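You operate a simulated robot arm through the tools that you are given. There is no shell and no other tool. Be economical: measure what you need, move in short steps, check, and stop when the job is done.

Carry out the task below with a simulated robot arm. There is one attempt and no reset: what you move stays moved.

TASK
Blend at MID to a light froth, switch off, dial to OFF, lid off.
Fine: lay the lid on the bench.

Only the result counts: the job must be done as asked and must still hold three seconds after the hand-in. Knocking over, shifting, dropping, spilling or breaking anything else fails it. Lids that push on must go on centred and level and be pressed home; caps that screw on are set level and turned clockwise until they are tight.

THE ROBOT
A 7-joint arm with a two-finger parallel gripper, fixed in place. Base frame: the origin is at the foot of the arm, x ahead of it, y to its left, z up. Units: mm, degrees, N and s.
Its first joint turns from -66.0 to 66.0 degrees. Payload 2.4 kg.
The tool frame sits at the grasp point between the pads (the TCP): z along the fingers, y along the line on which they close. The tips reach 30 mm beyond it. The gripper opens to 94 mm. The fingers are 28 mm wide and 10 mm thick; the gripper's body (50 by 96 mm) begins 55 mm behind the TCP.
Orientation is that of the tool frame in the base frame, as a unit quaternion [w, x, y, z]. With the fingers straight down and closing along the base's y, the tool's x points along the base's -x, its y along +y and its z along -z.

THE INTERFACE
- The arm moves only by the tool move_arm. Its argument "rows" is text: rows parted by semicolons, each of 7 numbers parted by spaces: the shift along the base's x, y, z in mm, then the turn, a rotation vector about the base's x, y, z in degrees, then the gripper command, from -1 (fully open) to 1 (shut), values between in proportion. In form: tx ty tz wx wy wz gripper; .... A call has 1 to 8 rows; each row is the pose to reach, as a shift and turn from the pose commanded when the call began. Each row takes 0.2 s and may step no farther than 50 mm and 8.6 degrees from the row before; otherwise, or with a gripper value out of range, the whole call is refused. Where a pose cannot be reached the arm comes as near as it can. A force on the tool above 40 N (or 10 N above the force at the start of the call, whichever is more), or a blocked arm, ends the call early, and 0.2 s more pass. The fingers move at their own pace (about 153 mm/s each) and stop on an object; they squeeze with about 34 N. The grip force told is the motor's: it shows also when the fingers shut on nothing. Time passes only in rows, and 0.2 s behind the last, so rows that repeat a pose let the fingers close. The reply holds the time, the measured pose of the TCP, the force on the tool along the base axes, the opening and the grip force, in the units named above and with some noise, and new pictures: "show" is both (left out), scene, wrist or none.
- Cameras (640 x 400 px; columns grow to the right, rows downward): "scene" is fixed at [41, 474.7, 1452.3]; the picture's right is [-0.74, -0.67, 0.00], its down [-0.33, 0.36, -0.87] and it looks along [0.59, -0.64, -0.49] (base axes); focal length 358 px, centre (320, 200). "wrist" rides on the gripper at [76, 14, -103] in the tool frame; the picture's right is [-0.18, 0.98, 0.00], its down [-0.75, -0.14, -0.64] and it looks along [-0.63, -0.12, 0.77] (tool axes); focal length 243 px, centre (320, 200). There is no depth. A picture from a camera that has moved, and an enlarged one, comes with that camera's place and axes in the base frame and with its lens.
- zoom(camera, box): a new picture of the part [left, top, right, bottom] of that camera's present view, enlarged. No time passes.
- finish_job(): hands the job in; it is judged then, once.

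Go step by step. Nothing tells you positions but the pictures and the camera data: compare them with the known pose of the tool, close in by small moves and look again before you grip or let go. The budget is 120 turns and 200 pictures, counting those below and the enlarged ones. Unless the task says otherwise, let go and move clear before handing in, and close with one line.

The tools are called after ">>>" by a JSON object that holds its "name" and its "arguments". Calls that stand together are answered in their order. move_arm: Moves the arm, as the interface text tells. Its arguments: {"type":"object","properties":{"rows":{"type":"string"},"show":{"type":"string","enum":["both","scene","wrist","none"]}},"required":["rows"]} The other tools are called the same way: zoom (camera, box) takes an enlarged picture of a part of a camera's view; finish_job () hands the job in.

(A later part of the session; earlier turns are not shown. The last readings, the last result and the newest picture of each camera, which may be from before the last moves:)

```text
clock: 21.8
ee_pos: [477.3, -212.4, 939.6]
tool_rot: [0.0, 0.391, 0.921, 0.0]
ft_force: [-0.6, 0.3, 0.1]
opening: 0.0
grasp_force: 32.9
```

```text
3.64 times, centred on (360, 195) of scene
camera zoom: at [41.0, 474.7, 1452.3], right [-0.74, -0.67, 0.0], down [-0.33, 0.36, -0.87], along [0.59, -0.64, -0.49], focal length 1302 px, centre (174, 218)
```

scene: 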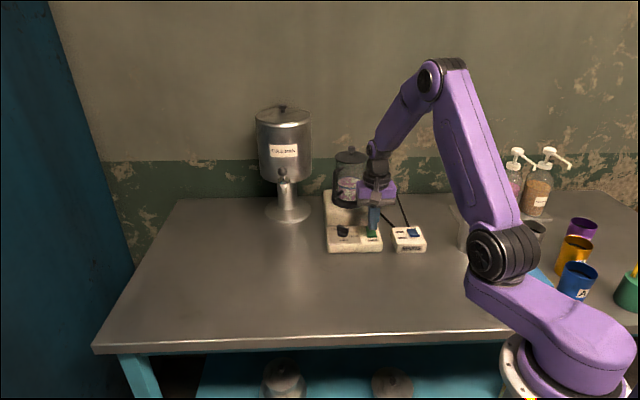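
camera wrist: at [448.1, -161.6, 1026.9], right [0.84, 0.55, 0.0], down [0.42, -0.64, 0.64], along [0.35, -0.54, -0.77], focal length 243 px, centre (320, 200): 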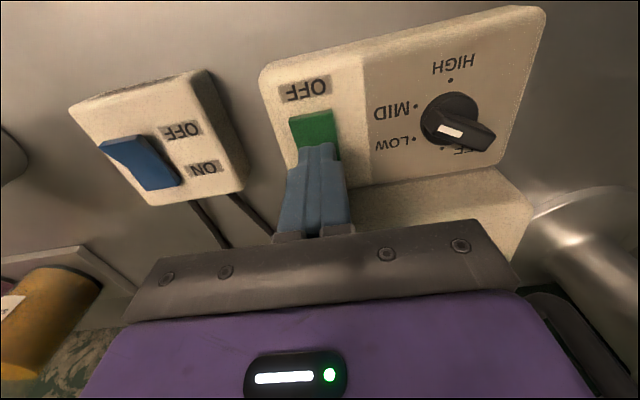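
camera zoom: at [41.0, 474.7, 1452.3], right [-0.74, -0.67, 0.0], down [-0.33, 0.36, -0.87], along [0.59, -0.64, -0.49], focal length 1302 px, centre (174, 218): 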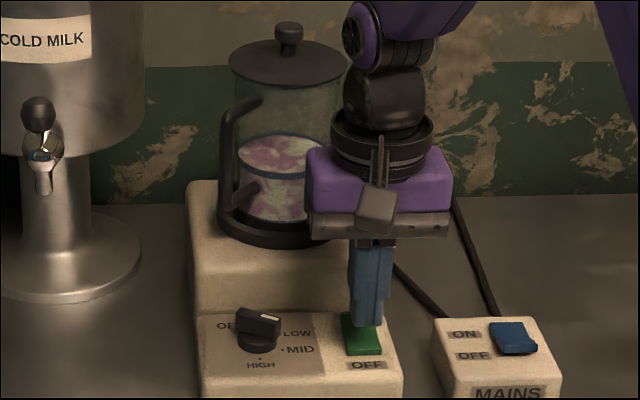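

>>> {"name": "move_arm", "arguments": {"rows": "0 0 0 0 0 0 1; 0 0 0 0 0 0 1; 0 0 0 0 0 0 1", "show": "wrist"}}

>>> {"name": "zoom", "arguments": {"camera": "scene", "box": [320, 140, 380, 220]}}

>>> {"name": "zoom", "arguments": {"camera": "wrist", "box": [220, 60, 440, 250]}}

```text
clock: 22.6
ee_pos: [476.1, -212.1, 939.5]
tool_rot: [0.0, 0.391, 0.92, -0.001]
ft_force: [-0.2, -0.7, -0.5]
opening: 0.0
grasp_force: 33.1
camera wrist: at [434.6, -148.2, 1042.5], right [0.84, 0.55, 0.0], down [0.42, -0.64, 0.64], along [0.35, -0.54, -0.77], focal length 243 px, centre (320, 200)
```

wrist: 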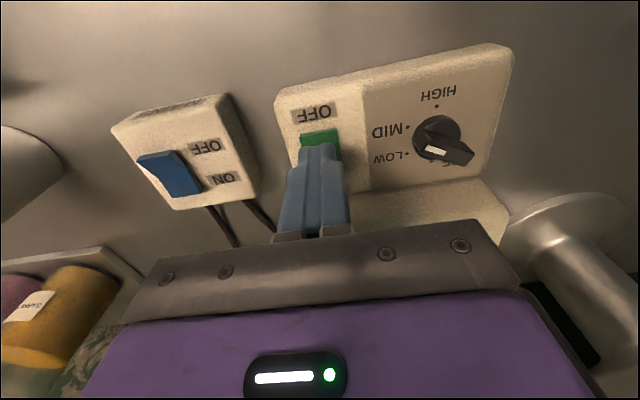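

```text
5.00 times, centred on (350, 180) of scene
camera zoom: at [41.0, 474.7, 1452.3], right [-0.74, -0.67, 0.0], down [-0.33, 0.36, -0.87], along [0.59, -0.64, -0.49], focal length 1791 px, centre (170, 300)
```

zoom: 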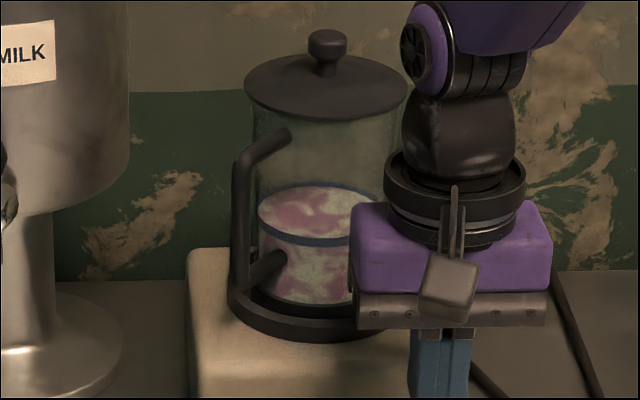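

```text
2.11 times, centred on (330, 155) of wrist
camera zoom: at [434.6, -148.2, 1042.5], right [0.84, 0.55, 0.0], down [0.42, -0.64, 0.64], along [0.35, -0.54, -0.77], focal length 511 px, centre (299, 295)
```

zoom: 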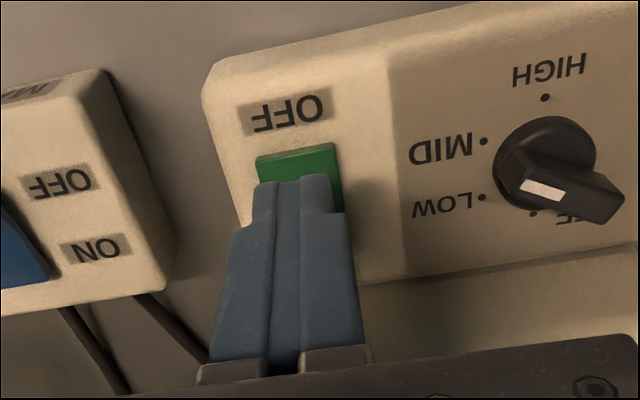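

>>> {"name": "move_arm", "arguments": {"rows": "0 0 0 0 0 0 1; 0 0 0 0 0 0 1; 0 0 0 0 0 0 1; 0 0 0 0 0 0 1", "show": "none"}}

>>> {"name": "zoom", "arguments": {"camera": "scene", "box": [320, 140, 380, 220]}}

```text
clock: 23.6
ee_pos: [476.2, -212.2, 938.6]
tool_rot: [0.0, 0.39, 0.921, 0.0]
ft_force: [-0.7, -1.0, 0.6]
opening: 0.2
grasp_force: 32.2
```

```text
5.00 times, centred on (350, 180) of scene
camera zoom: at [41.0, 474.7, 1452.3], right [-0.74, -0.67, 0.0], down [-0.33, 0.36, -0.87], along [0.59, -0.64, -0.49], focal length 1791 px, centre (170, 300)
```

zoom: 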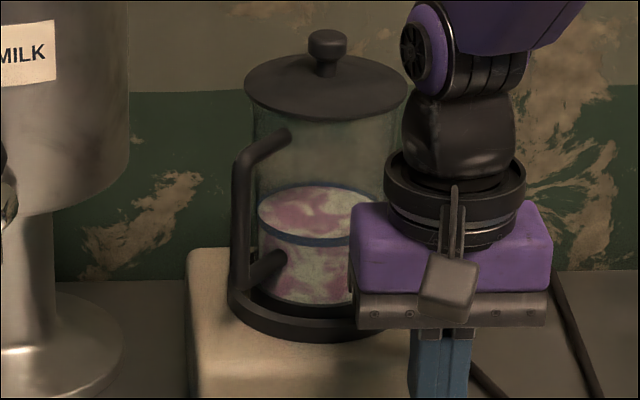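

>>> {"name": "move_arm", "arguments": {"rows": "0 0 0 0 0 0 1; 0 0 0 0 0 0 1; 0 0 0 0 0 0 1; 0 0 0 0 0 0 1; 0 0 0 0 0 0 1", "show": "none"}}

>>> {"name": "zoom", "arguments": {"camera": "scene", "box": [325, 170, 375, 210]}}

```text
clock: 24.8
ee_pos: [477.3, -212.8, 940.3]
tool_rot: [0.001, 0.39, 0.921, 0.0]
ft_force: [0.1, 0.6, -0.2]
opening: 0.0
grasp_force: 32.7
```

```text
10.00 times, centred on (350, 190) of scene
camera zoom: at [41.0, 474.7, 1452.3], right [-0.74, -0.67, 0.0], down [-0.33, 0.36, -0.87], along [0.59, -0.64, -0.49], focal length 3582 px, centre (20, 300)
```

zoom: 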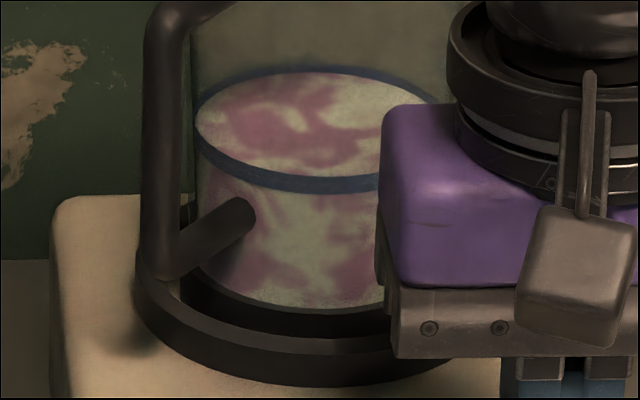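

>>> {"name": "move_arm", "arguments": {"rows": "0 0 0 0 0 0 1; 0 0 0 0 0 0 1; 0 0 0 0 0 0 1; 0 0 0 0 0 0 1; 0 0 0 0 0 0 1", "show": "none"}}

>>> {"name": "zoom", "arguments": {"camera": "scene", "box": [325, 170, 375, 210]}}

>>> {"name": "zoom", "arguments": {"camera": "wrist", "box": [100, 85, 260, 215]}}

>>> {"name": "zoom", "arguments": {"camera": "scene", "box": [370, 215, 430, 260]}}

```text
clock: 26.0
ee_pos: [476.0, -212.5, 938.8]
tool_rot: [0.0, 0.391, 0.92, 0.0]
ft_force: [-0.8, -0.2, -0.3]
opening: 0.0
grasp_force: 33.0
```

```text
10.00 times, centred on (350, 190) of scene
camera zoom: at [41.0, 474.7, 1452.3], right [-0.74, -0.67, 0.0], down [-0.33, 0.36, -0.87], along [0.59, -0.64, -0.49], focal length 3582 px, centre (20, 300)
```

zoom: 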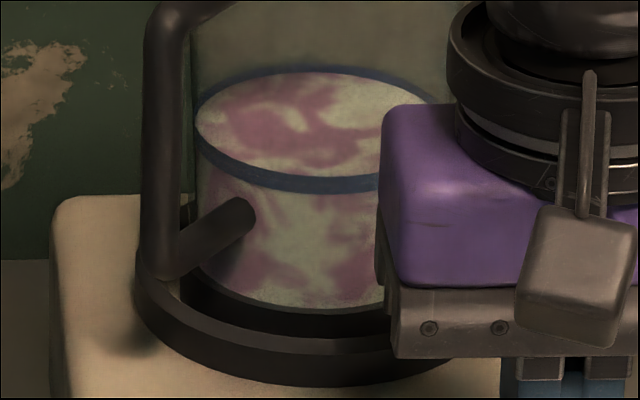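

```text
3.08 times, centred on (180, 150) of wrist
camera zoom: at [434.6, -148.2, 1042.5], right [0.84, 0.55, 0.0], down [0.42, -0.64, 0.64], along [0.35, -0.54, -0.77], focal length 746 px, centre (751, 354)
```

zoom: 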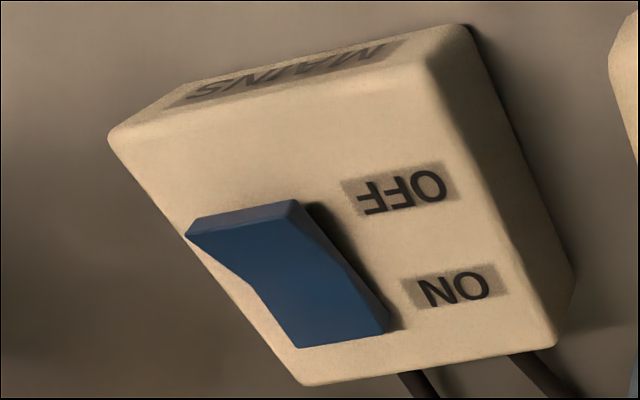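

```text
8.89 times, centred on (400, 238) of scene
camera zoom: at [41.0, 474.7, 1452.3], right [-0.74, -0.67, 0.0], down [-0.33, 0.36, -0.87], along [0.59, -0.64, -0.49], focal length 3184 px, centre (-391, -133)
```

zoom: 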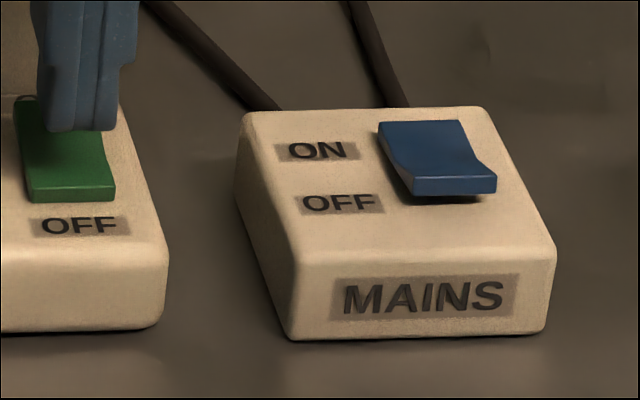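

The contents are not moving, so I need to see whether the green rocker really flipped. I'll rise a little to look.

>>> {"name": "move_arm", "arguments": {"rows": "-15 15 25 0 0 0 1; -15 15 25 0 0 0 1", "show": "none"}}

>>> {"name": "zoom", "arguments": {"camera": "wrist", "box": [240, 80, 400, 200]}}

>>> {"name": "zoom", "arguments": {"camera": "scene", "box": [320, 160, 430, 260]}}

```text
clock: 26.6
ee_pos: [461.7, -195.2, 965.5]
tool_rot: [-0.001, 0.39, 0.921, 0.0]
ft_force: [-0.1, 0.2, 0.2]
opening: 0.0
grasp_force: 32.5
```

```text
3.33 times, centred on (320, 140) of wrist
camera zoom: at [419.5, -132.5, 1067.6], right [0.84, 0.55, 0.0], down [0.42, -0.64, 0.64], along [0.35, -0.54, -0.77], focal length 809 px, centre (320, 400)
```

zoom: 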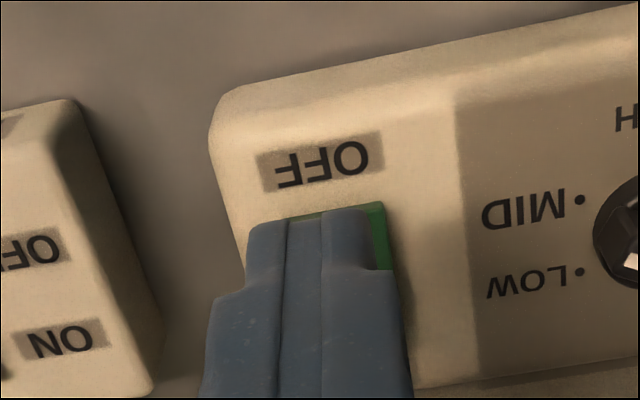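

```text
4.00 times, centred on (375, 210) of scene
camera zoom: at [41.0, 474.7, 1452.3], right [-0.74, -0.67, 0.0], down [-0.33, 0.36, -0.87], along [0.59, -0.64, -0.49], focal length 1433 px, centre (100, 160)
```

zoom: 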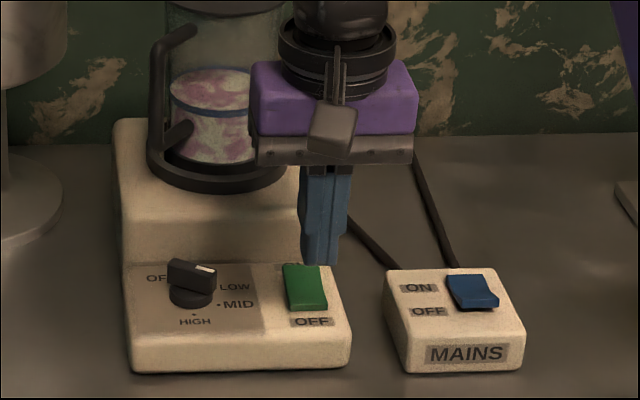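

The green rocker sprang back, so the press was too shallow. I'll press again, deeper and nearer the ON end.

>>> {"name": "move_arm", "arguments": {"rows": "16 -17 0 0 0 0 1; 32 -34 -15 0 0 0 1; 32 -34 -33 0 0 0 1; 32 -34 -38 0 0 0 1; 32 -34 -42 0 0 0 1; 32 -34 -46 0 0 0 1; 32 -34 -50 0 0 0 1; 32 -34 -53 0 0 0 1", "show": "none"}}

>>> {"name": "zoom", "arguments": {"camera": "wrist", "box": [240, 80, 400, 200]}}

>>> {"name": "zoom", "arguments": {"camera": "scene", "box": [320, 160, 430, 260]}}

```text
clock: 28.0
ee_pos: [495.6, -232.1, 923.8]
tool_rot: [0.003, 0.39, 0.921, 0.0]
ft_force: [-1.8, 0.7, 4.2]
opening: 0.0
grasp_force: 33.3
stopped in row 6: the force on the tool passed its limit (the readings are from after the stop); the commanded pose is now the measured one
```

```text
3.33 times, centred on (320, 140) of wrist
camera zoom: at [452.2, -167.9, 1026.7], right [0.83, 0.55, 0.0], down [0.42, -0.64, 0.65], along [0.36, -0.54, -0.76], focal length 809 px, centre (320, 400)
```

zoom: 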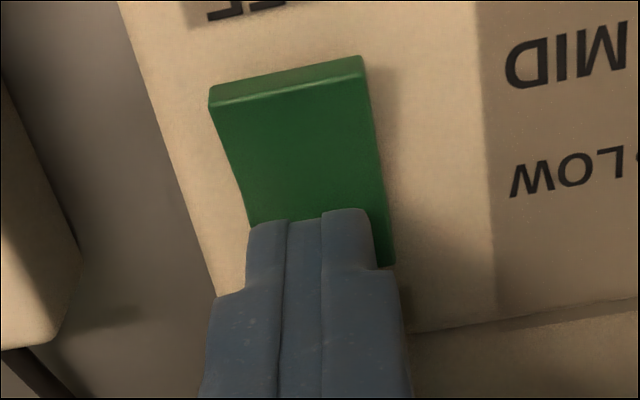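

```text
4.00 times, centred on (375, 210) of scene
camera zoom: at [41.0, 474.8, 1452.3], right [-0.74, -0.67, 0.0], down [-0.33, 0.36, -0.87], along [0.59, -0.64, -0.49], focal length 1433 px, centre (100, 160)
```

zoom: 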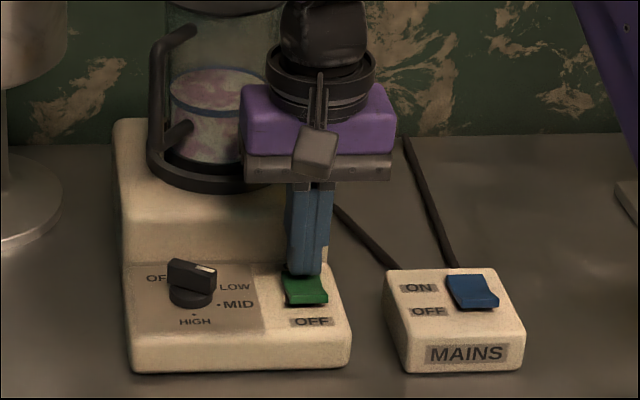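

Now it is clearly ON and the contents have begun to change. I'll hover over the OFF end and watch.

>>> {"name": "move_arm", "arguments": {"rows": "0 0 20 0 0 0 1; -23 22 22 0 0 0 1", "show": "none"}}

>>> {"name": "zoom", "arguments": {"camera": "scene", "box": [325, 170, 375, 210]}}

```text
clock: 28.6
ee_pos: [472.7, -210.4, 945.9]
tool_rot: [0.003, 0.392, 0.92, 0.0]
ft_force: [0.1, -0.1, -0.2]
opening: 0.1
grasp_force: 33.0
```

```text
10.00 times, centred on (350, 190) of scene
camera zoom: at [41.1, 474.7, 1452.3], right [-0.74, -0.67, 0.0], down [-0.33, 0.36, -0.87], along [0.59, -0.64, -0.49], focal length 3582 px, centre (20, 300)
```

zoom: 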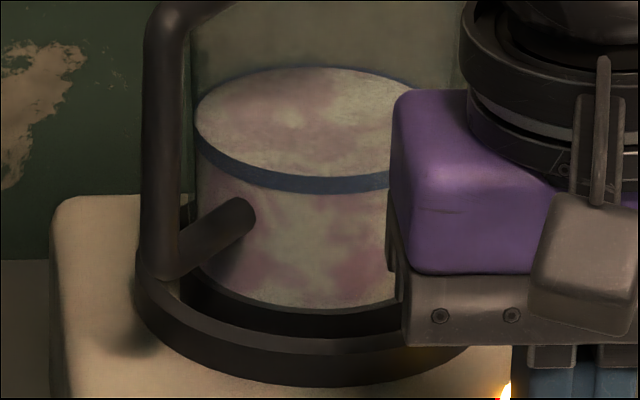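

>>> {"name": "move_arm", "arguments": {"rows": "0 0 0 0 0 0 1; 0 0 0 0 0 0 1", "show": "none"}}

>>> {"name": "zoom", "arguments": {"camera": "scene", "box": [325, 170, 375, 210]}}

```text
clock: 29.2
ee_pos: [473.3, -209.6, 946.3]
tool_rot: [0.003, 0.391, 0.921, 0.0]
ft_force: [0.1, 0.7, -0.7]
opening: 0.0
grasp_force: 33.1
```

```text
10.00 times, centred on (350, 190) of scene
camera zoom: at [41.0, 474.7, 1452.3], right [-0.74, -0.67, 0.0], down [-0.33, 0.36, -0.87], along [0.59, -0.64, -0.49], focal length 3582 px, centre (20, 300)
```

zoom: 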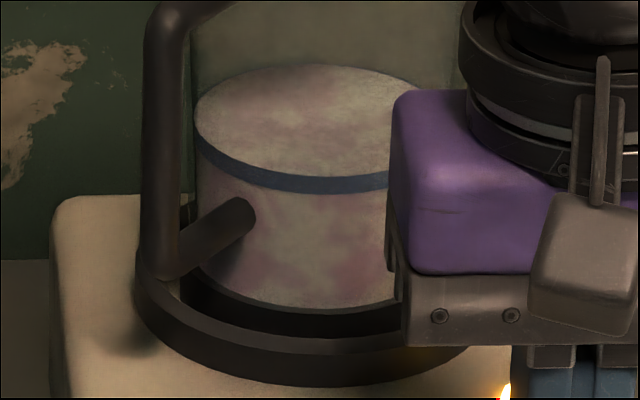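

>>> {"name": "move_arm", "arguments": {"rows": "0 0 -5 0 0 0 1; 0 0 -10 0 0 0 1", "show": "none"}}

>>> {"name": "zoom", "arguments": {"camera": "scene", "box": [325, 170, 375, 210]}}

```text
clock: 29.8
ee_pos: [472.6, -210.9, 935.8]
tool_rot: [0.003, 0.391, 0.921, 0.0]
ft_force: [-0.2, -0.2, -0.6]
opening: 0.2
grasp_force: 33.0
```

```text
10.00 times, centred on (350, 190) of scene
camera zoom: at [41.0, 474.7, 1452.3], right [-0.74, -0.67, 0.0], down [-0.33, 0.36, -0.87], along [0.59, -0.64, -0.49], focal length 3582 px, centre (20, 300)
```

zoom: 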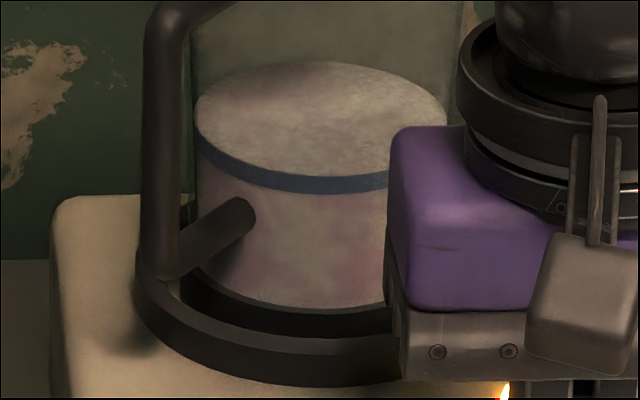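

>>> {"name": "move_arm", "arguments": {"rows": "0 0 0 0 0 0 1; 0 0 0 0 0 0 1", "show": "none"}}

>>> {"name": "zoom", "arguments": {"camera": "scene", "box": [325, 170, 375, 210]}}

```text
clock: 30.4
ee_pos: [473.4, -210.3, 935.4]
tool_rot: [0.003, 0.391, 0.921, 0.0]
ft_force: [-0.6, -0.4, 0.5]
opening: 0.0
grasp_force: 33.4
```

```text
10.00 times, centred on (350, 190) of scene
camera zoom: at [41.0, 474.7, 1452.3], right [-0.74, -0.67, 0.0], down [-0.33, 0.36, -0.87], along [0.59, -0.64, -0.49], focal length 3582 px, centre (20, 300)
```

zoom: 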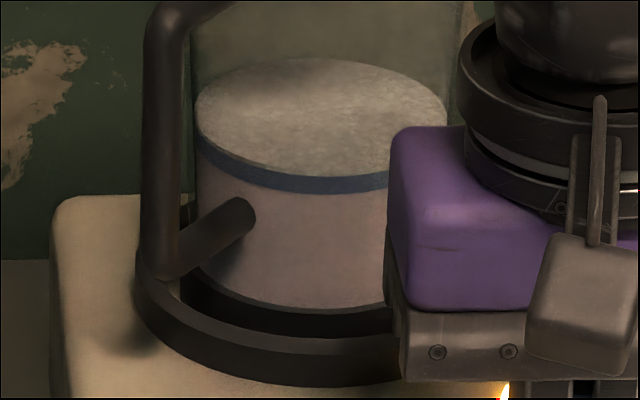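

The body is uniform and there is a thin froth on top, so I'll switch off now.

>>> {"name": "move_arm", "arguments": {"rows": "0 0 -8 0 0 0 1; 0 0 -14 0 0 0 1; 0 0 -19 0 0 0 1; 0 0 -23 0 0 0 1", "show": "none"}}

>>> {"name": "zoom", "arguments": {"camera": "scene", "box": [320, 170, 400, 260]}}

```text
clock: 31.1
ee_pos: [471.9, -209.1, 923.8]
tool_rot: [0.002, 0.39, 0.921, -0.001]
ft_force: [-5.3, 2.6, 9.6]
opening: 0.2
grasp_force: 33.0
stopped in row 3: the force on the tool passed its limit (the readings are from after the stop); the commanded pose is now the measured one
```

```text
4.44 times, centred on (360, 215) of scene
camera zoom: at [40.7, 474.9, 1452.2], right [-0.74, -0.67, 0.0], down [-0.33, 0.36, -0.87], along [0.59, -0.64, -0.49], focal length 1592 px, centre (142, 133)
```

zoom: 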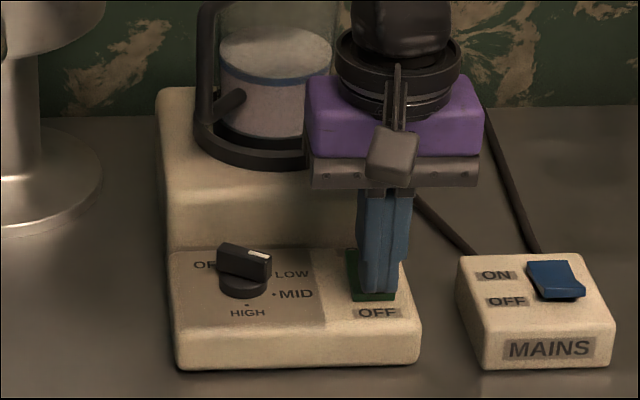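

>>> {"name": "move_arm", "arguments": {"rows": "0 0 25 0 0 0 1; -5 5 70 0 0 0 1; -5 5 110 0 0 0 1; -5 5 110 0 0 0 1", "show": "both"}}

>>> {"name": "zoom", "arguments": {"camera": "scene", "box": [320, 130, 430, 260]}}

>>> {"name": "zoom", "arguments": {"camera": "scene", "box": [325, 170, 375, 210]}}

```text
clock: 32.1
ee_pos: [466.0, -204.7, 1032.4]
tool_rot: [0.002, 0.392, 0.92, -0.001]
ft_force: [-0.5, -0.5, 0.1]
opening: 0.0
grasp_force: 32.9
camera wrist: at [423.3, -140.7, 1135.3], right [0.84, 0.55, 0.0], down [0.42, -0.64, 0.65], along [0.36, -0.54, -0.76], focal length 243 px, centre (320, 200)
```

scene: 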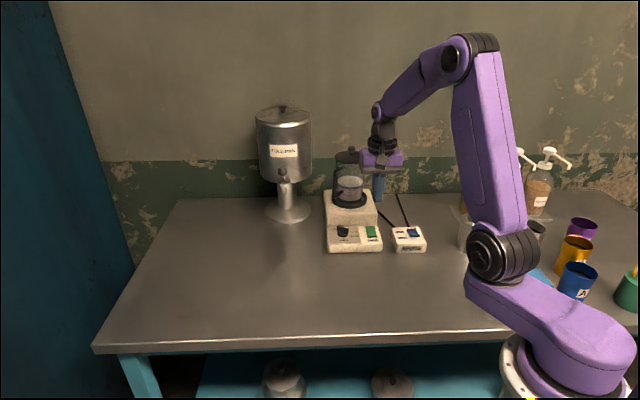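
wrist: 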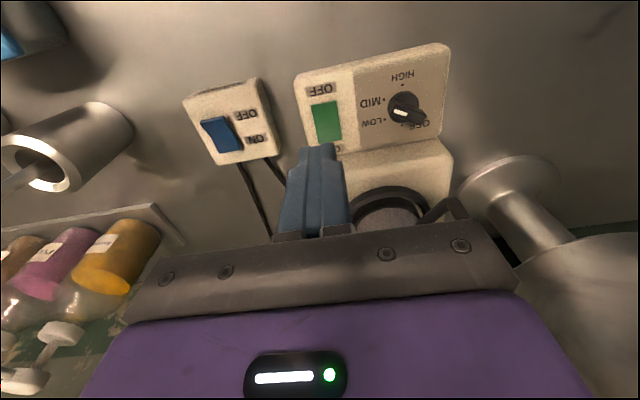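

```text
3.08 times, centred on (375, 195) of scene
camera zoom: at [41.0, 474.7, 1452.3], right [-0.74, -0.67, 0.0], down [-0.33, 0.36, -0.87], along [0.59, -0.64, -0.49], focal length 1102 px, centre (151, 215)
```

zoom: 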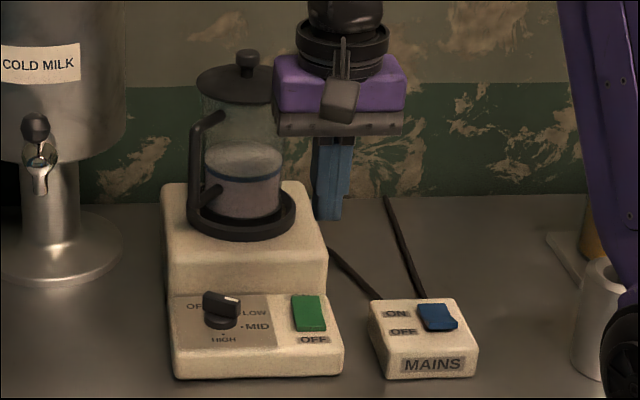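

```text
10.00 times, centred on (350, 190) of scene
camera zoom: at [41.0, 474.7, 1452.3], right [-0.74, -0.67, 0.0], down [-0.33, 0.36, -0.87], along [0.59, -0.64, -0.49], focal length 3582 px, centre (20, 300)
```

zoom: 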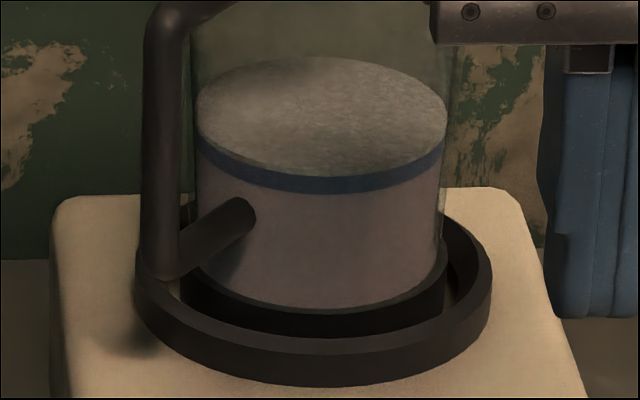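

It is switched off with a light froth on top. Next the dial goes back to OFF: first I bring the hand round to the MID gripping angle while clear of everything.

>>> {"name": "move_arm", "arguments": {"rows": "2 5 10 0 0 -8.3 0.3; 4 10 20 0 0 -16.6 0.3; 8 15 30 0 0 -24.9 0.3; 12 20 35 0 0 -33.2 0.3; 15 25 37 0 0 -41.5 0.3; 18 28 37 0 0 -49.8 0.3; 18 28 37 0 0 -58.1 0.3; 18 28 37 0 0 -66.4 0.3", "show": "none"}}

>>> {"name": "move_arm", "arguments": {"rows": "0 0 0 0 0 -8.3 0.3; 0 0 0 0 0 -16.6 0.3; 0 0 0 0 0 -24.9 0.3; 0 0 0 0 0 -33.2 0.3; 0 0 0 0 0 -41.5 0.3; 0 0 0 0 0 -49.8 0.3; 0 0 0 0 0 -55.6 0.3; 0 0 0 0 0 -55.6 0.3", "show": "none"}}

>>> {"name": "move_arm", "arguments": {"rows": "10 5 -15 1.2 -5.8 0 0.3; 28 9 -42 2.5 -11.7 0 0.3; 28 9 -42 2.5 -11.7 0 0.3", "show": "wrist"}}

>>> {"name": "zoom", "arguments": {"camera": "wrist", "box": [230, 60, 430, 250]}}

```text
clock: 33.9
ee_pos: [485.7, -177.1, 1070.7]
tool_rot: [0.003, 0.832, 0.555, -0.002]
ft_force: [-0.4, -0.2, 0.0]
opening: 33.1
grasp_force: 0.1
```

```text
clock: 35.7
ee_pos: [484.3, -176.6, 1070.8]
tool_rot: [0.001, 0.995, 0.103, -0.003]
ft_force: [-0.5, -0.5, -0.4]
opening: 32.7
grasp_force: 0.1
```

```text
clock: 36.5
ee_pos: [512.9, -168.1, 1029.0]
tool_rot: [-0.009, 0.989, 0.104, 0.102]
ft_force: [0.2, 0.3, 0.1]
opening: 33.0
grasp_force: 0.0
camera wrist: at [568.7, -171.2, 1144.5], right [0.03, -1.0, -0.04], down [-0.88, -0.04, 0.47], along [-0.48, 0.02, -0.88], focal length 243 px, centre (320, 200)
```

wrist: 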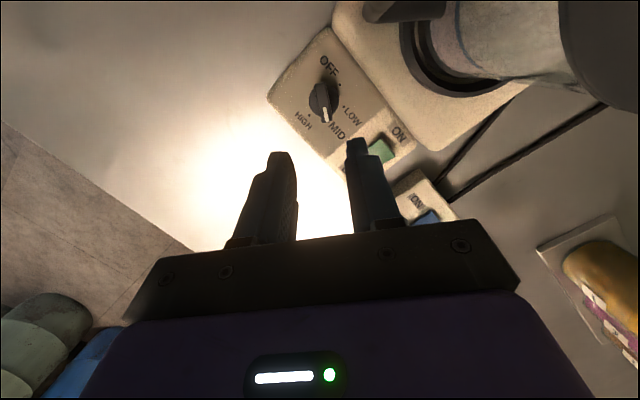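

```text
2.11 times, centred on (330, 155) of wrist
camera zoom: at [568.7, -171.2, 1144.5], right [0.03, -1.0, -0.04], down [-0.88, -0.04, 0.47], along [-0.48, 0.02, -0.88], focal length 511 px, centre (299, 295)
```

zoom: 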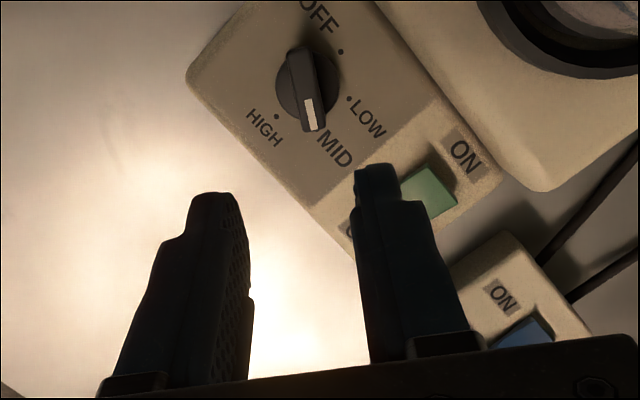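

>>> {"name": "move_arm", "arguments": {"rows": "13 1 -40 0 0 0 0.3; 20 1 -70 0 0 0 0.3; 24 1 -88 0 0 0 0.3; 26.5 1 -99 0 0 0 0.3; 26.5 1 -99 0 0 0 0.3", "show": "none"}}

>>> {"name": "zoom", "arguments": {"camera": "wrist", "box": [230, 60, 430, 250]}}

>>> {"name": "zoom", "arguments": {"camera": "scene", "box": [310, 140, 410, 260]}}

```text
clock: 37.7
ee_pos: [540.7, -166.8, 927.9]
tool_rot: [-0.01, 0.989, 0.104, 0.102]
ft_force: [0.6, 0.1, -0.2]
opening: 32.6
grasp_force: 0.0
```

```text
2.11 times, centred on (330, 155) of wrist
camera zoom: at [595.8, -169.9, 1045.3], right [0.03, -1.0, -0.04], down [-0.88, -0.04, 0.48], along [-0.48, 0.02, -0.88], focal length 511 px, centre (299, 295)
```

zoom: 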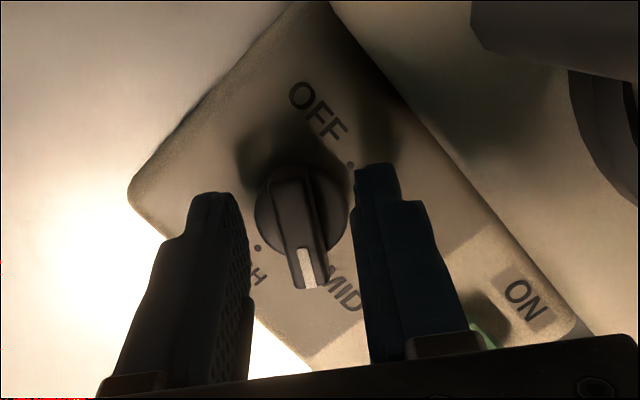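

```text
3.33 times, centred on (360, 200) of scene
camera zoom: at [41.0, 474.7, 1452.3], right [-0.74, -0.67, 0.0], down [-0.33, 0.36, -0.87], along [0.59, -0.64, -0.49], focal length 1194 px, centre (187, 200)
```

zoom: 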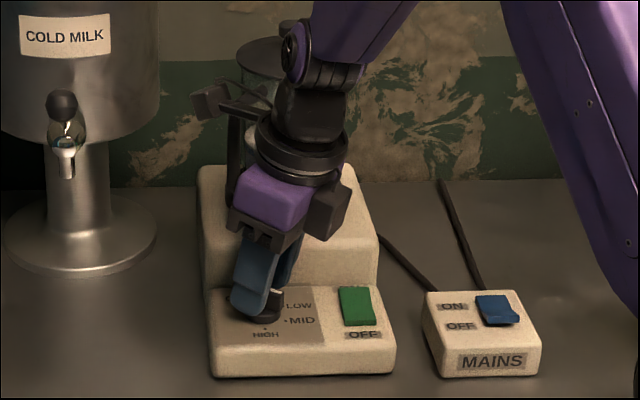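

>>> {"name": "move_arm", "arguments": {"rows": "0 0 1 0 0 0 1; 0 0 1 0 0 0 1; 0.3 -0.4 1 0 0 7.5 1; 0.6 -0.8 1 0 0 15 1; 1 -1.3 1 0 0 22.5 1; 1.4 -1.6 1 0 0 30 1; 1.9 -1.9 1 0 0 37.5 1; 2.4 -2.2 1 0 0 45 1", "show": "none"}}

>>> {"name": "zoom", "arguments": {"camera": "scene", "box": [310, 140, 410, 260]}}

```text
clock: 39.5
ee_pos: [540.6, -167.0, 928.6]
tool_rot: [-0.051, 0.873, 0.476, 0.087]
ft_force: [-12.7, 13.6, -5.8]
opening: 11.0
grasp_force: 44.8
```

```text
3.33 times, centred on (360, 200) of scene
camera zoom: at [40.8, 475.1, 1452.2], right [-0.74, -0.67, 0.0], down [-0.33, 0.36, -0.87], along [0.59, -0.64, -0.49], focal length 1194 px, centre (187, 200)
```

zoom: 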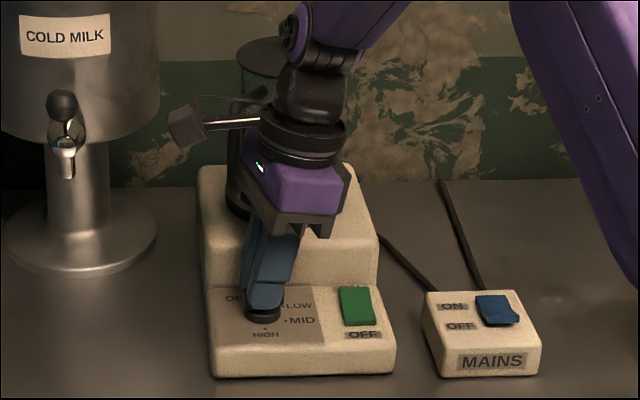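

Release, straighten up, and grip again upright.

>>> {"name": "move_arm", "arguments": {"rows": "0 0 0 0 0 0 0.4; 0 0 0 0 0 0 0.4; 0 2 0 -5 3.2 0 0.4; -0.5 4 0 -10.1 6.5 0 0.4; -0.5 4 0 -10.1 6.5 0 0.4", "show": "none"}}

>>> {"name": "zoom", "arguments": {"camera": "wrist", "box": [230, 60, 430, 250]}}

```text
clock: 40.7
ee_pos: [542.0, -164.9, 929.8]
tool_rot: [0.002, 0.879, 0.478, -0.001]
ft_force: [0.6, -0.7, -0.9]
opening: 28.0
grasp_force: 0.1
```

```text
2.11 times, centred on (330, 155) of wrist
camera zoom: at [595.7, -108.5, 1032.4], right [0.72, -0.69, 0.0], down [-0.53, -0.55, 0.65], along [-0.44, -0.47, -0.76], focal length 511 px, centre (299, 295)
```

zoom: 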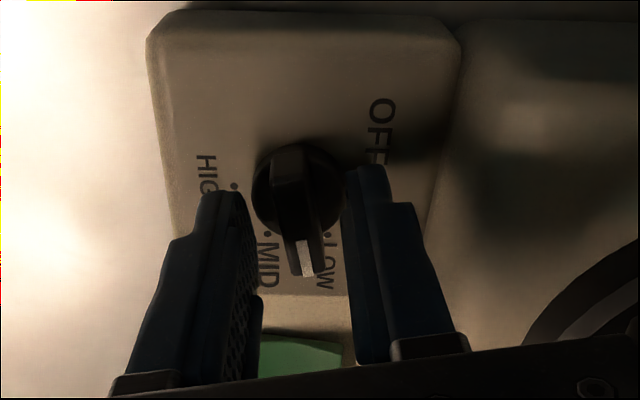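

>>> {"name": "move_arm", "arguments": {"rows": "0 0 0 0 0 0 1; 0 0 0 0 0 0 1; 0 0 0 0 0 7 1; 0 0 0 0 0 14 1; 0 0 0 0 0 21 1; 0 0 0 0 0 28 1; 0 0 0 0 0 35 1", "show": "none"}}

>>> {"name": "move_arm", "arguments": {"rows": "0 0 0 0 0 7 1; 0 0 0 0 0 14 1; 0 0 0 0 0 21 1; 0 0 0 0 0 28 1; 0 0 0 0 0 35 1; 0 0 0 0 0 38 1; 0 0 0 0 0 38 1", "show": "none"}}

>>> {"name": "zoom", "arguments": {"camera": "scene", "box": [310, 140, 410, 260]}}

```text
clock: 42.3
ee_pos: [541.1, -165.9, 930.3]
tool_rot: [0.002, 0.694, 0.72, -0.002]
ft_force: [-13.2, 6.7, 10.9]
opening: 10.9
grasp_force: 44.5
```

```text
clock: 43.9
ee_pos: [538.8, -164.9, 930.0]
tool_rot: [-0.001, 0.423, 0.906, -0.001]
ft_force: [-25.0, 2.6, 9.8]
opening: 10.9
grasp_force: 44.8
```

```text
3.33 times, centred on (360, 200) of scene
camera zoom: at [40.2, 474.9, 1452.3], right [-0.74, -0.67, 0.0], down [-0.33, 0.36, -0.87], along [0.59, -0.64, -0.49], focal length 1194 px, centre (187, 200)
```

zoom: 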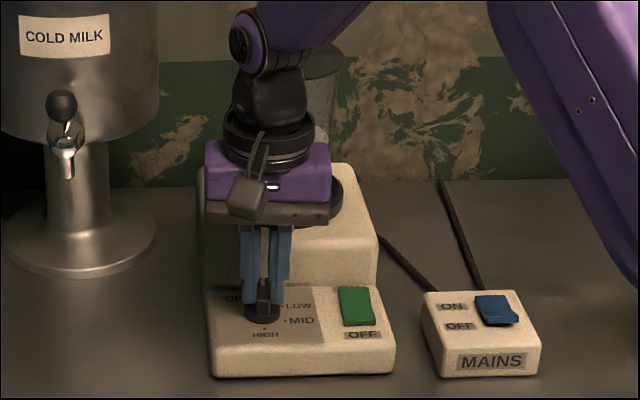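

>>> {"name": "move_arm", "arguments": {"rows": "-3 -1 0 0 0 0 1; -3 -1 0 0 0 0 0.3; -3 -1 0 0 0 0 0.2; -3 -1 30 0 0 0 0.2; -3 -1 70 0 0 0 0; -12 10 115 0 0 0 -0.5; -12 10 115 0 0 0 -0.5", "show": "both"}}

>>> {"name": "zoom", "arguments": {"camera": "wrist", "box": [220, 20, 420, 150]}}

>>> {"name": "zoom", "arguments": {"camera": "scene", "box": [320, 210, 430, 260]}}

```text
clock: 45.5
ee_pos: [530.6, -154.6, 1044.4]
tool_rot: [0.002, 0.423, 0.906, 0.0]
ft_force: [-0.9, 0.5, -0.4]
opening: 70.7
grasp_force: 0.0
camera wrist: at [491.7, -87.2, 1147.8], right [0.87, 0.49, 0.0], down [0.37, -0.67, 0.65], along [0.32, -0.56, -0.76], focal length 243 px, centre (320, 200)
```

scene: 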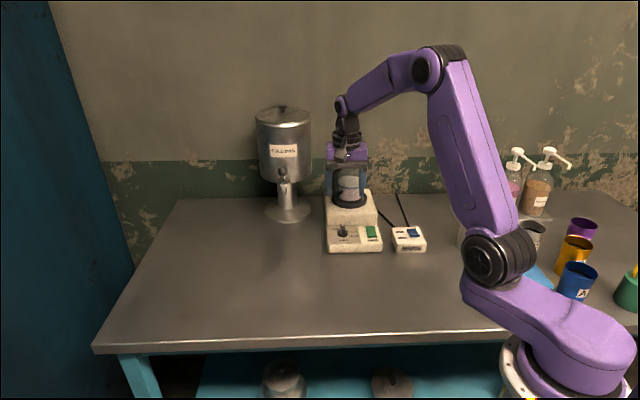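
wrist: 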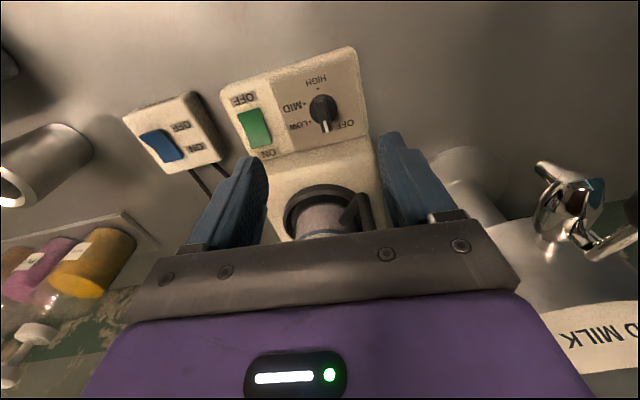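

```text
3.08 times, centred on (320, 85) of wrist
camera zoom: at [491.7, -87.2, 1147.8], right [0.87, 0.49, 0.0], down [0.37, -0.67, 0.65], along [0.32, -0.56, -0.76], focal length 746 px, centre (320, 554)
```

zoom: 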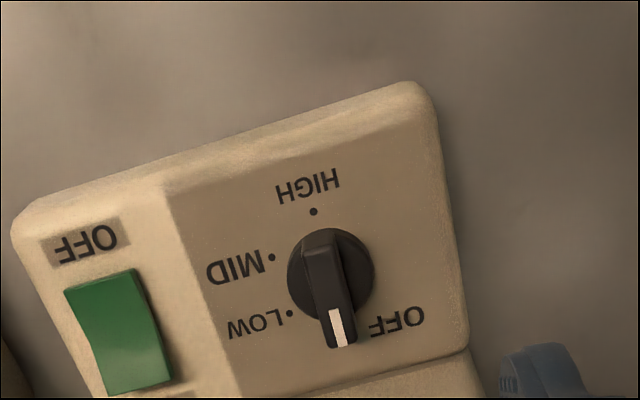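

```text
5.82 times, centred on (375, 235) of scene
camera zoom: at [41.0, 474.7, 1452.3], right [-0.74, -0.67, 0.0], down [-0.33, 0.36, -0.87], along [0.59, -0.64, -0.49], focal length 2084 px, centre (0, -4)
```

zoom: 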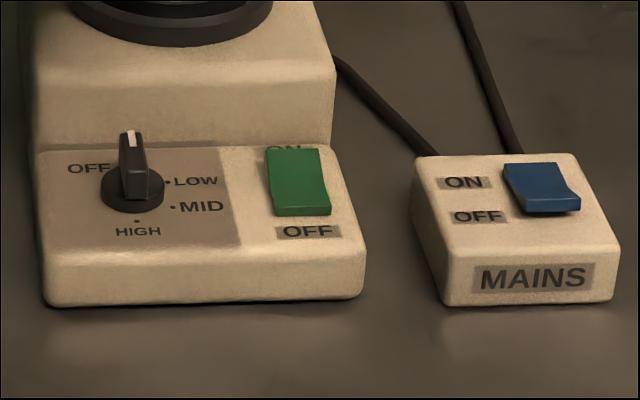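

The dial is back at OFF and the switch is off. Now the lid: I'll rise and look at its knob from above.

>>> {"name": "move_arm", "arguments": {"rows": "0 0 45 0 0 0 -1; 0 0 90 0 0 0 -1; 5 -10 135 0 0 0 -1; 10 -20 180 0 0 0 -1; 10 -20 180 0 0 0 -1", "show": "both"}}

>>> {"name": "zoom", "arguments": {"camera": "wrist", "box": [220, 100, 420, 250]}}

>>> {"name": "zoom", "arguments": {"camera": "scene", "box": [310, 130, 390, 220]}}

```text
clock: 46.7
ee_pos: [540.7, -175.7, 1225.0]
tool_rot: [0.003, 0.423, 0.906, 0.0]
ft_force: [-0.8, -0.2, -0.7]
opening: 94.3
grasp_force: 0.0
camera wrist: at [502.4, -107.4, 1327.2], right [0.87, 0.49, 0.0], down [0.37, -0.67, 0.65], along [0.32, -0.56, -0.76], focal length 243 px, centre (320, 200)
```

scene: 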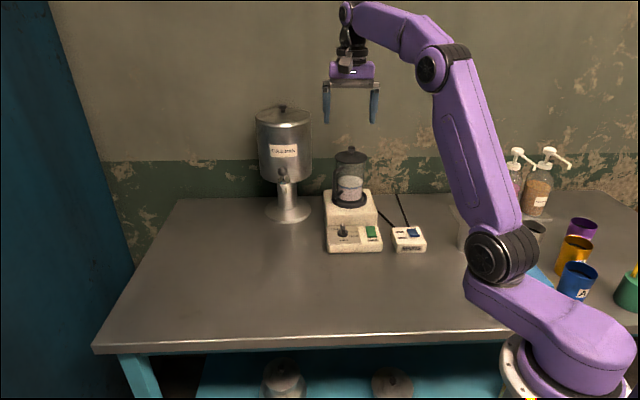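
wrist: 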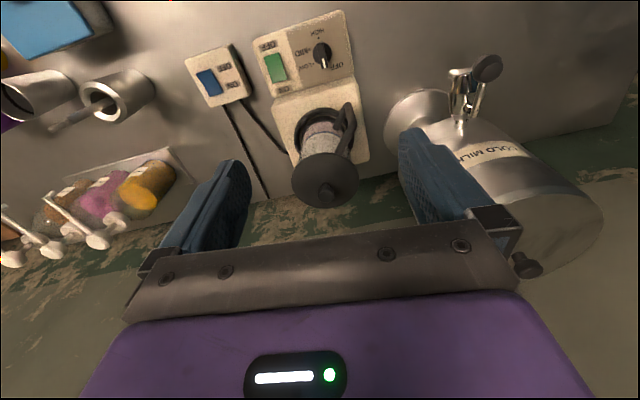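

```text
2.67 times, centred on (320, 175) of wrist
camera zoom: at [502.4, -107.4, 1327.2], right [0.87, 0.49, 0.0], down [0.37, -0.67, 0.65], along [0.32, -0.56, -0.76], focal length 647 px, centre (320, 267)
```

zoom: 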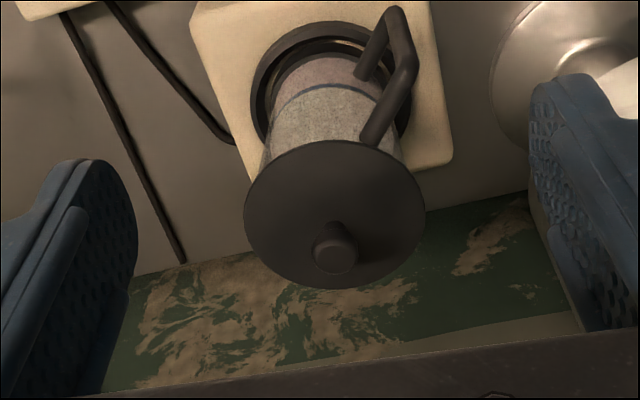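

```text
4.44 times, centred on (350, 175) of scene
camera zoom: at [41.0, 474.7, 1452.3], right [-0.74, -0.67, 0.0], down [-0.33, 0.36, -0.87], along [0.59, -0.64, -0.49], focal length 1592 px, centre (187, 311)
```

zoom: 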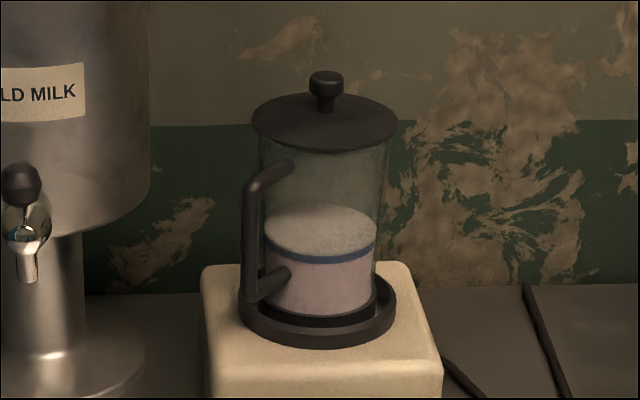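

The lid knob is near (605, -269) with its top at about 1093. I'll move over it at height, then lower to a hover.

>>> {"name": "move_arm", "arguments": {"rows": "25 -37 0 0 0 0 -0.3; 50 -74 0 0 0 0 -0.1; 63 -93 -30 0 0 0 -0.1; 63 -93 -65 0 0 0 -0.1; 63 -93 -65 0 0 0 -0.1", "show": "both"}}

>>> {"name": "zoom", "arguments": {"camera": "wrist", "box": [220, 100, 420, 250]}}

>>> {"name": "zoom", "arguments": {"camera": "scene", "box": [310, 100, 410, 200]}}

```text
clock: 47.9
ee_pos: [590.4, -257.9, 1159.2]
tool_rot: [0.003, 0.422, 0.906, -0.001]
ft_force: [-0.3, 0.6, -0.7]
opening: 51.8
grasp_force: 0.1
out of reach, approached as far as the arm can: row 2, 3, 4, 5
camera wrist: at [552.6, -190.9, 1261.2], right [0.87, 0.49, 0.0], down [0.37, -0.67, 0.65], along [0.32, -0.56, -0.76], focal length 243 px, centre (320, 200)
```

scene: 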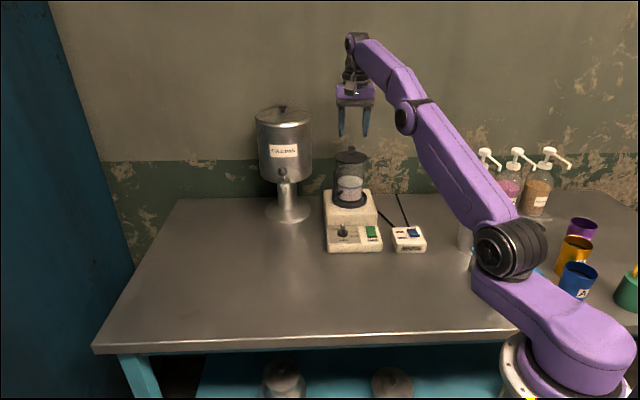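
wrist: 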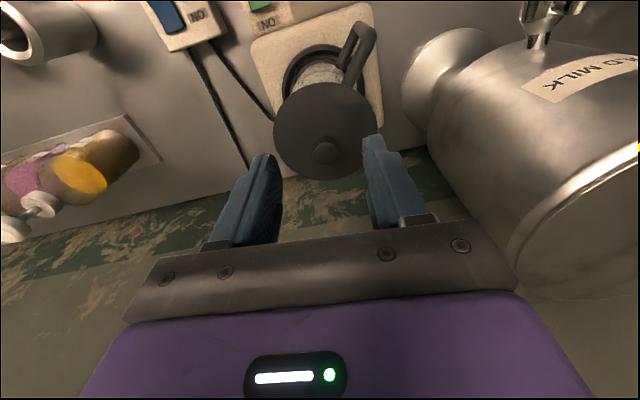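

```text
2.67 times, centred on (320, 175) of wrist
camera zoom: at [552.6, -190.9, 1261.2], right [0.87, 0.49, 0.0], down [0.37, -0.67, 0.65], along [0.32, -0.56, -0.76], focal length 647 px, centre (320, 267)
```

zoom: 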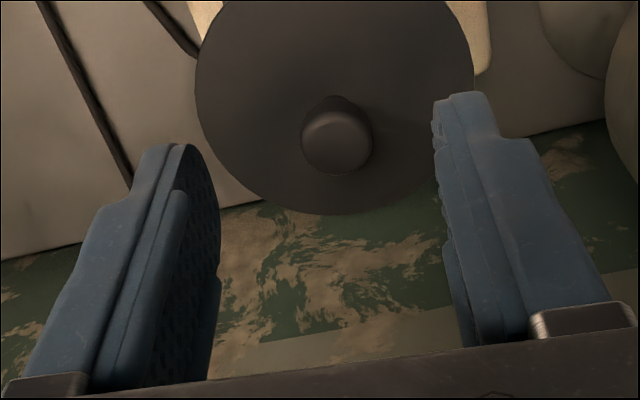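

```text
4.00 times, centred on (360, 150) of scene
camera zoom: at [41.1, 474.7, 1452.3], right [-0.74, -0.67, 0.0], down [-0.33, 0.36, -0.87], along [0.59, -0.64, -0.49], focal length 1433 px, centre (160, 400)
```

zoom: 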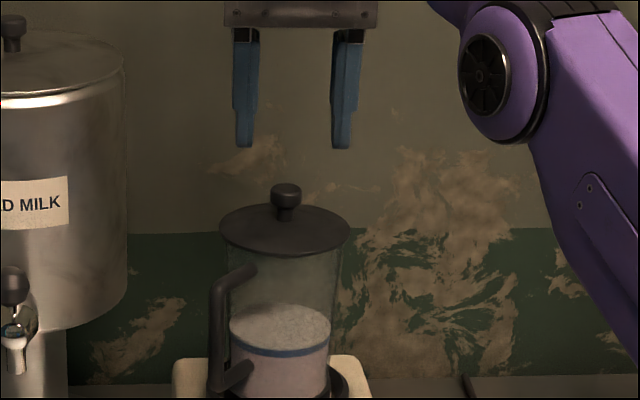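

The spot is slightly out of reach with the fingers straight down. I'll back up, turn the closing axis across the reach direction, and then lean the hand back about 12°.

>>> {"name": "move_arm", "arguments": {"rows": "-15 7 0 0 0 7 -0.1; -35 15 0 0 0 14 -0.1; -50 20 0 0 0 20 -0.1; -50 20 0 0 0 26 -0.1; -50 20 0 0 0 26 -0.1", "show": "none"}}

>>> {"name": "move_arm", "arguments": {"rows": "0 0 0 -2.5 -5.5 0 -0.1; 0 0 0 -4.9 -11 0 -0.1; 0 0 0 -4.9 -11 0 -0.1", "show": "both"}}

>>> {"name": "zoom", "arguments": {"camera": "wrist", "box": [220, 80, 420, 250]}}

```text
clock: 49.1
ee_pos: [541.1, -239.3, 1158.6]
tool_rot: [0.003, 0.207, 0.978, 0.0]
ft_force: [0.3, 0.2, 0.2]
opening: 52.0
grasp_force: 0.1
```

```text
clock: 49.9
ee_pos: [539.9, -238.5, 1157.4]
tool_rot: [0.106, 0.207, 0.972, -0.022]
ft_force: [0.7, -0.2, 0.1]
opening: 51.8
grasp_force: 0.0
camera wrist: at [457.3, -187.1, 1243.0], right [0.56, 0.82, 0.04], down [0.49, -0.37, 0.79], along [0.67, -0.42, -0.61], focal length 243 px, centre (320, 200)
```

scene: 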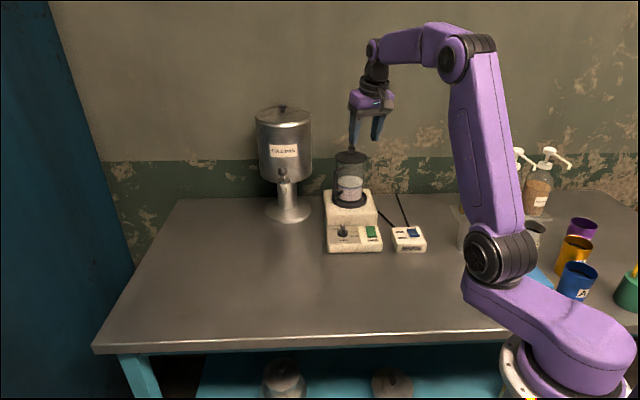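
wrist: 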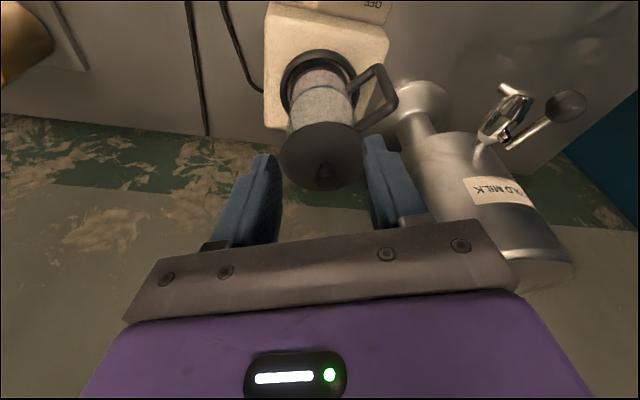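

```text
2.35 times, centred on (320, 165) of wrist
camera zoom: at [457.3, -187.1, 1243.0], right [0.56, 0.82, 0.04], down [0.49, -0.37, 0.79], along [0.67, -0.42, -0.61], focal length 571 px, centre (320, 282)
```

zoom: 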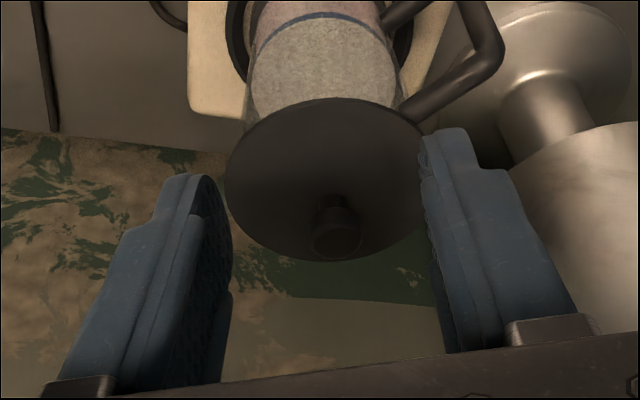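

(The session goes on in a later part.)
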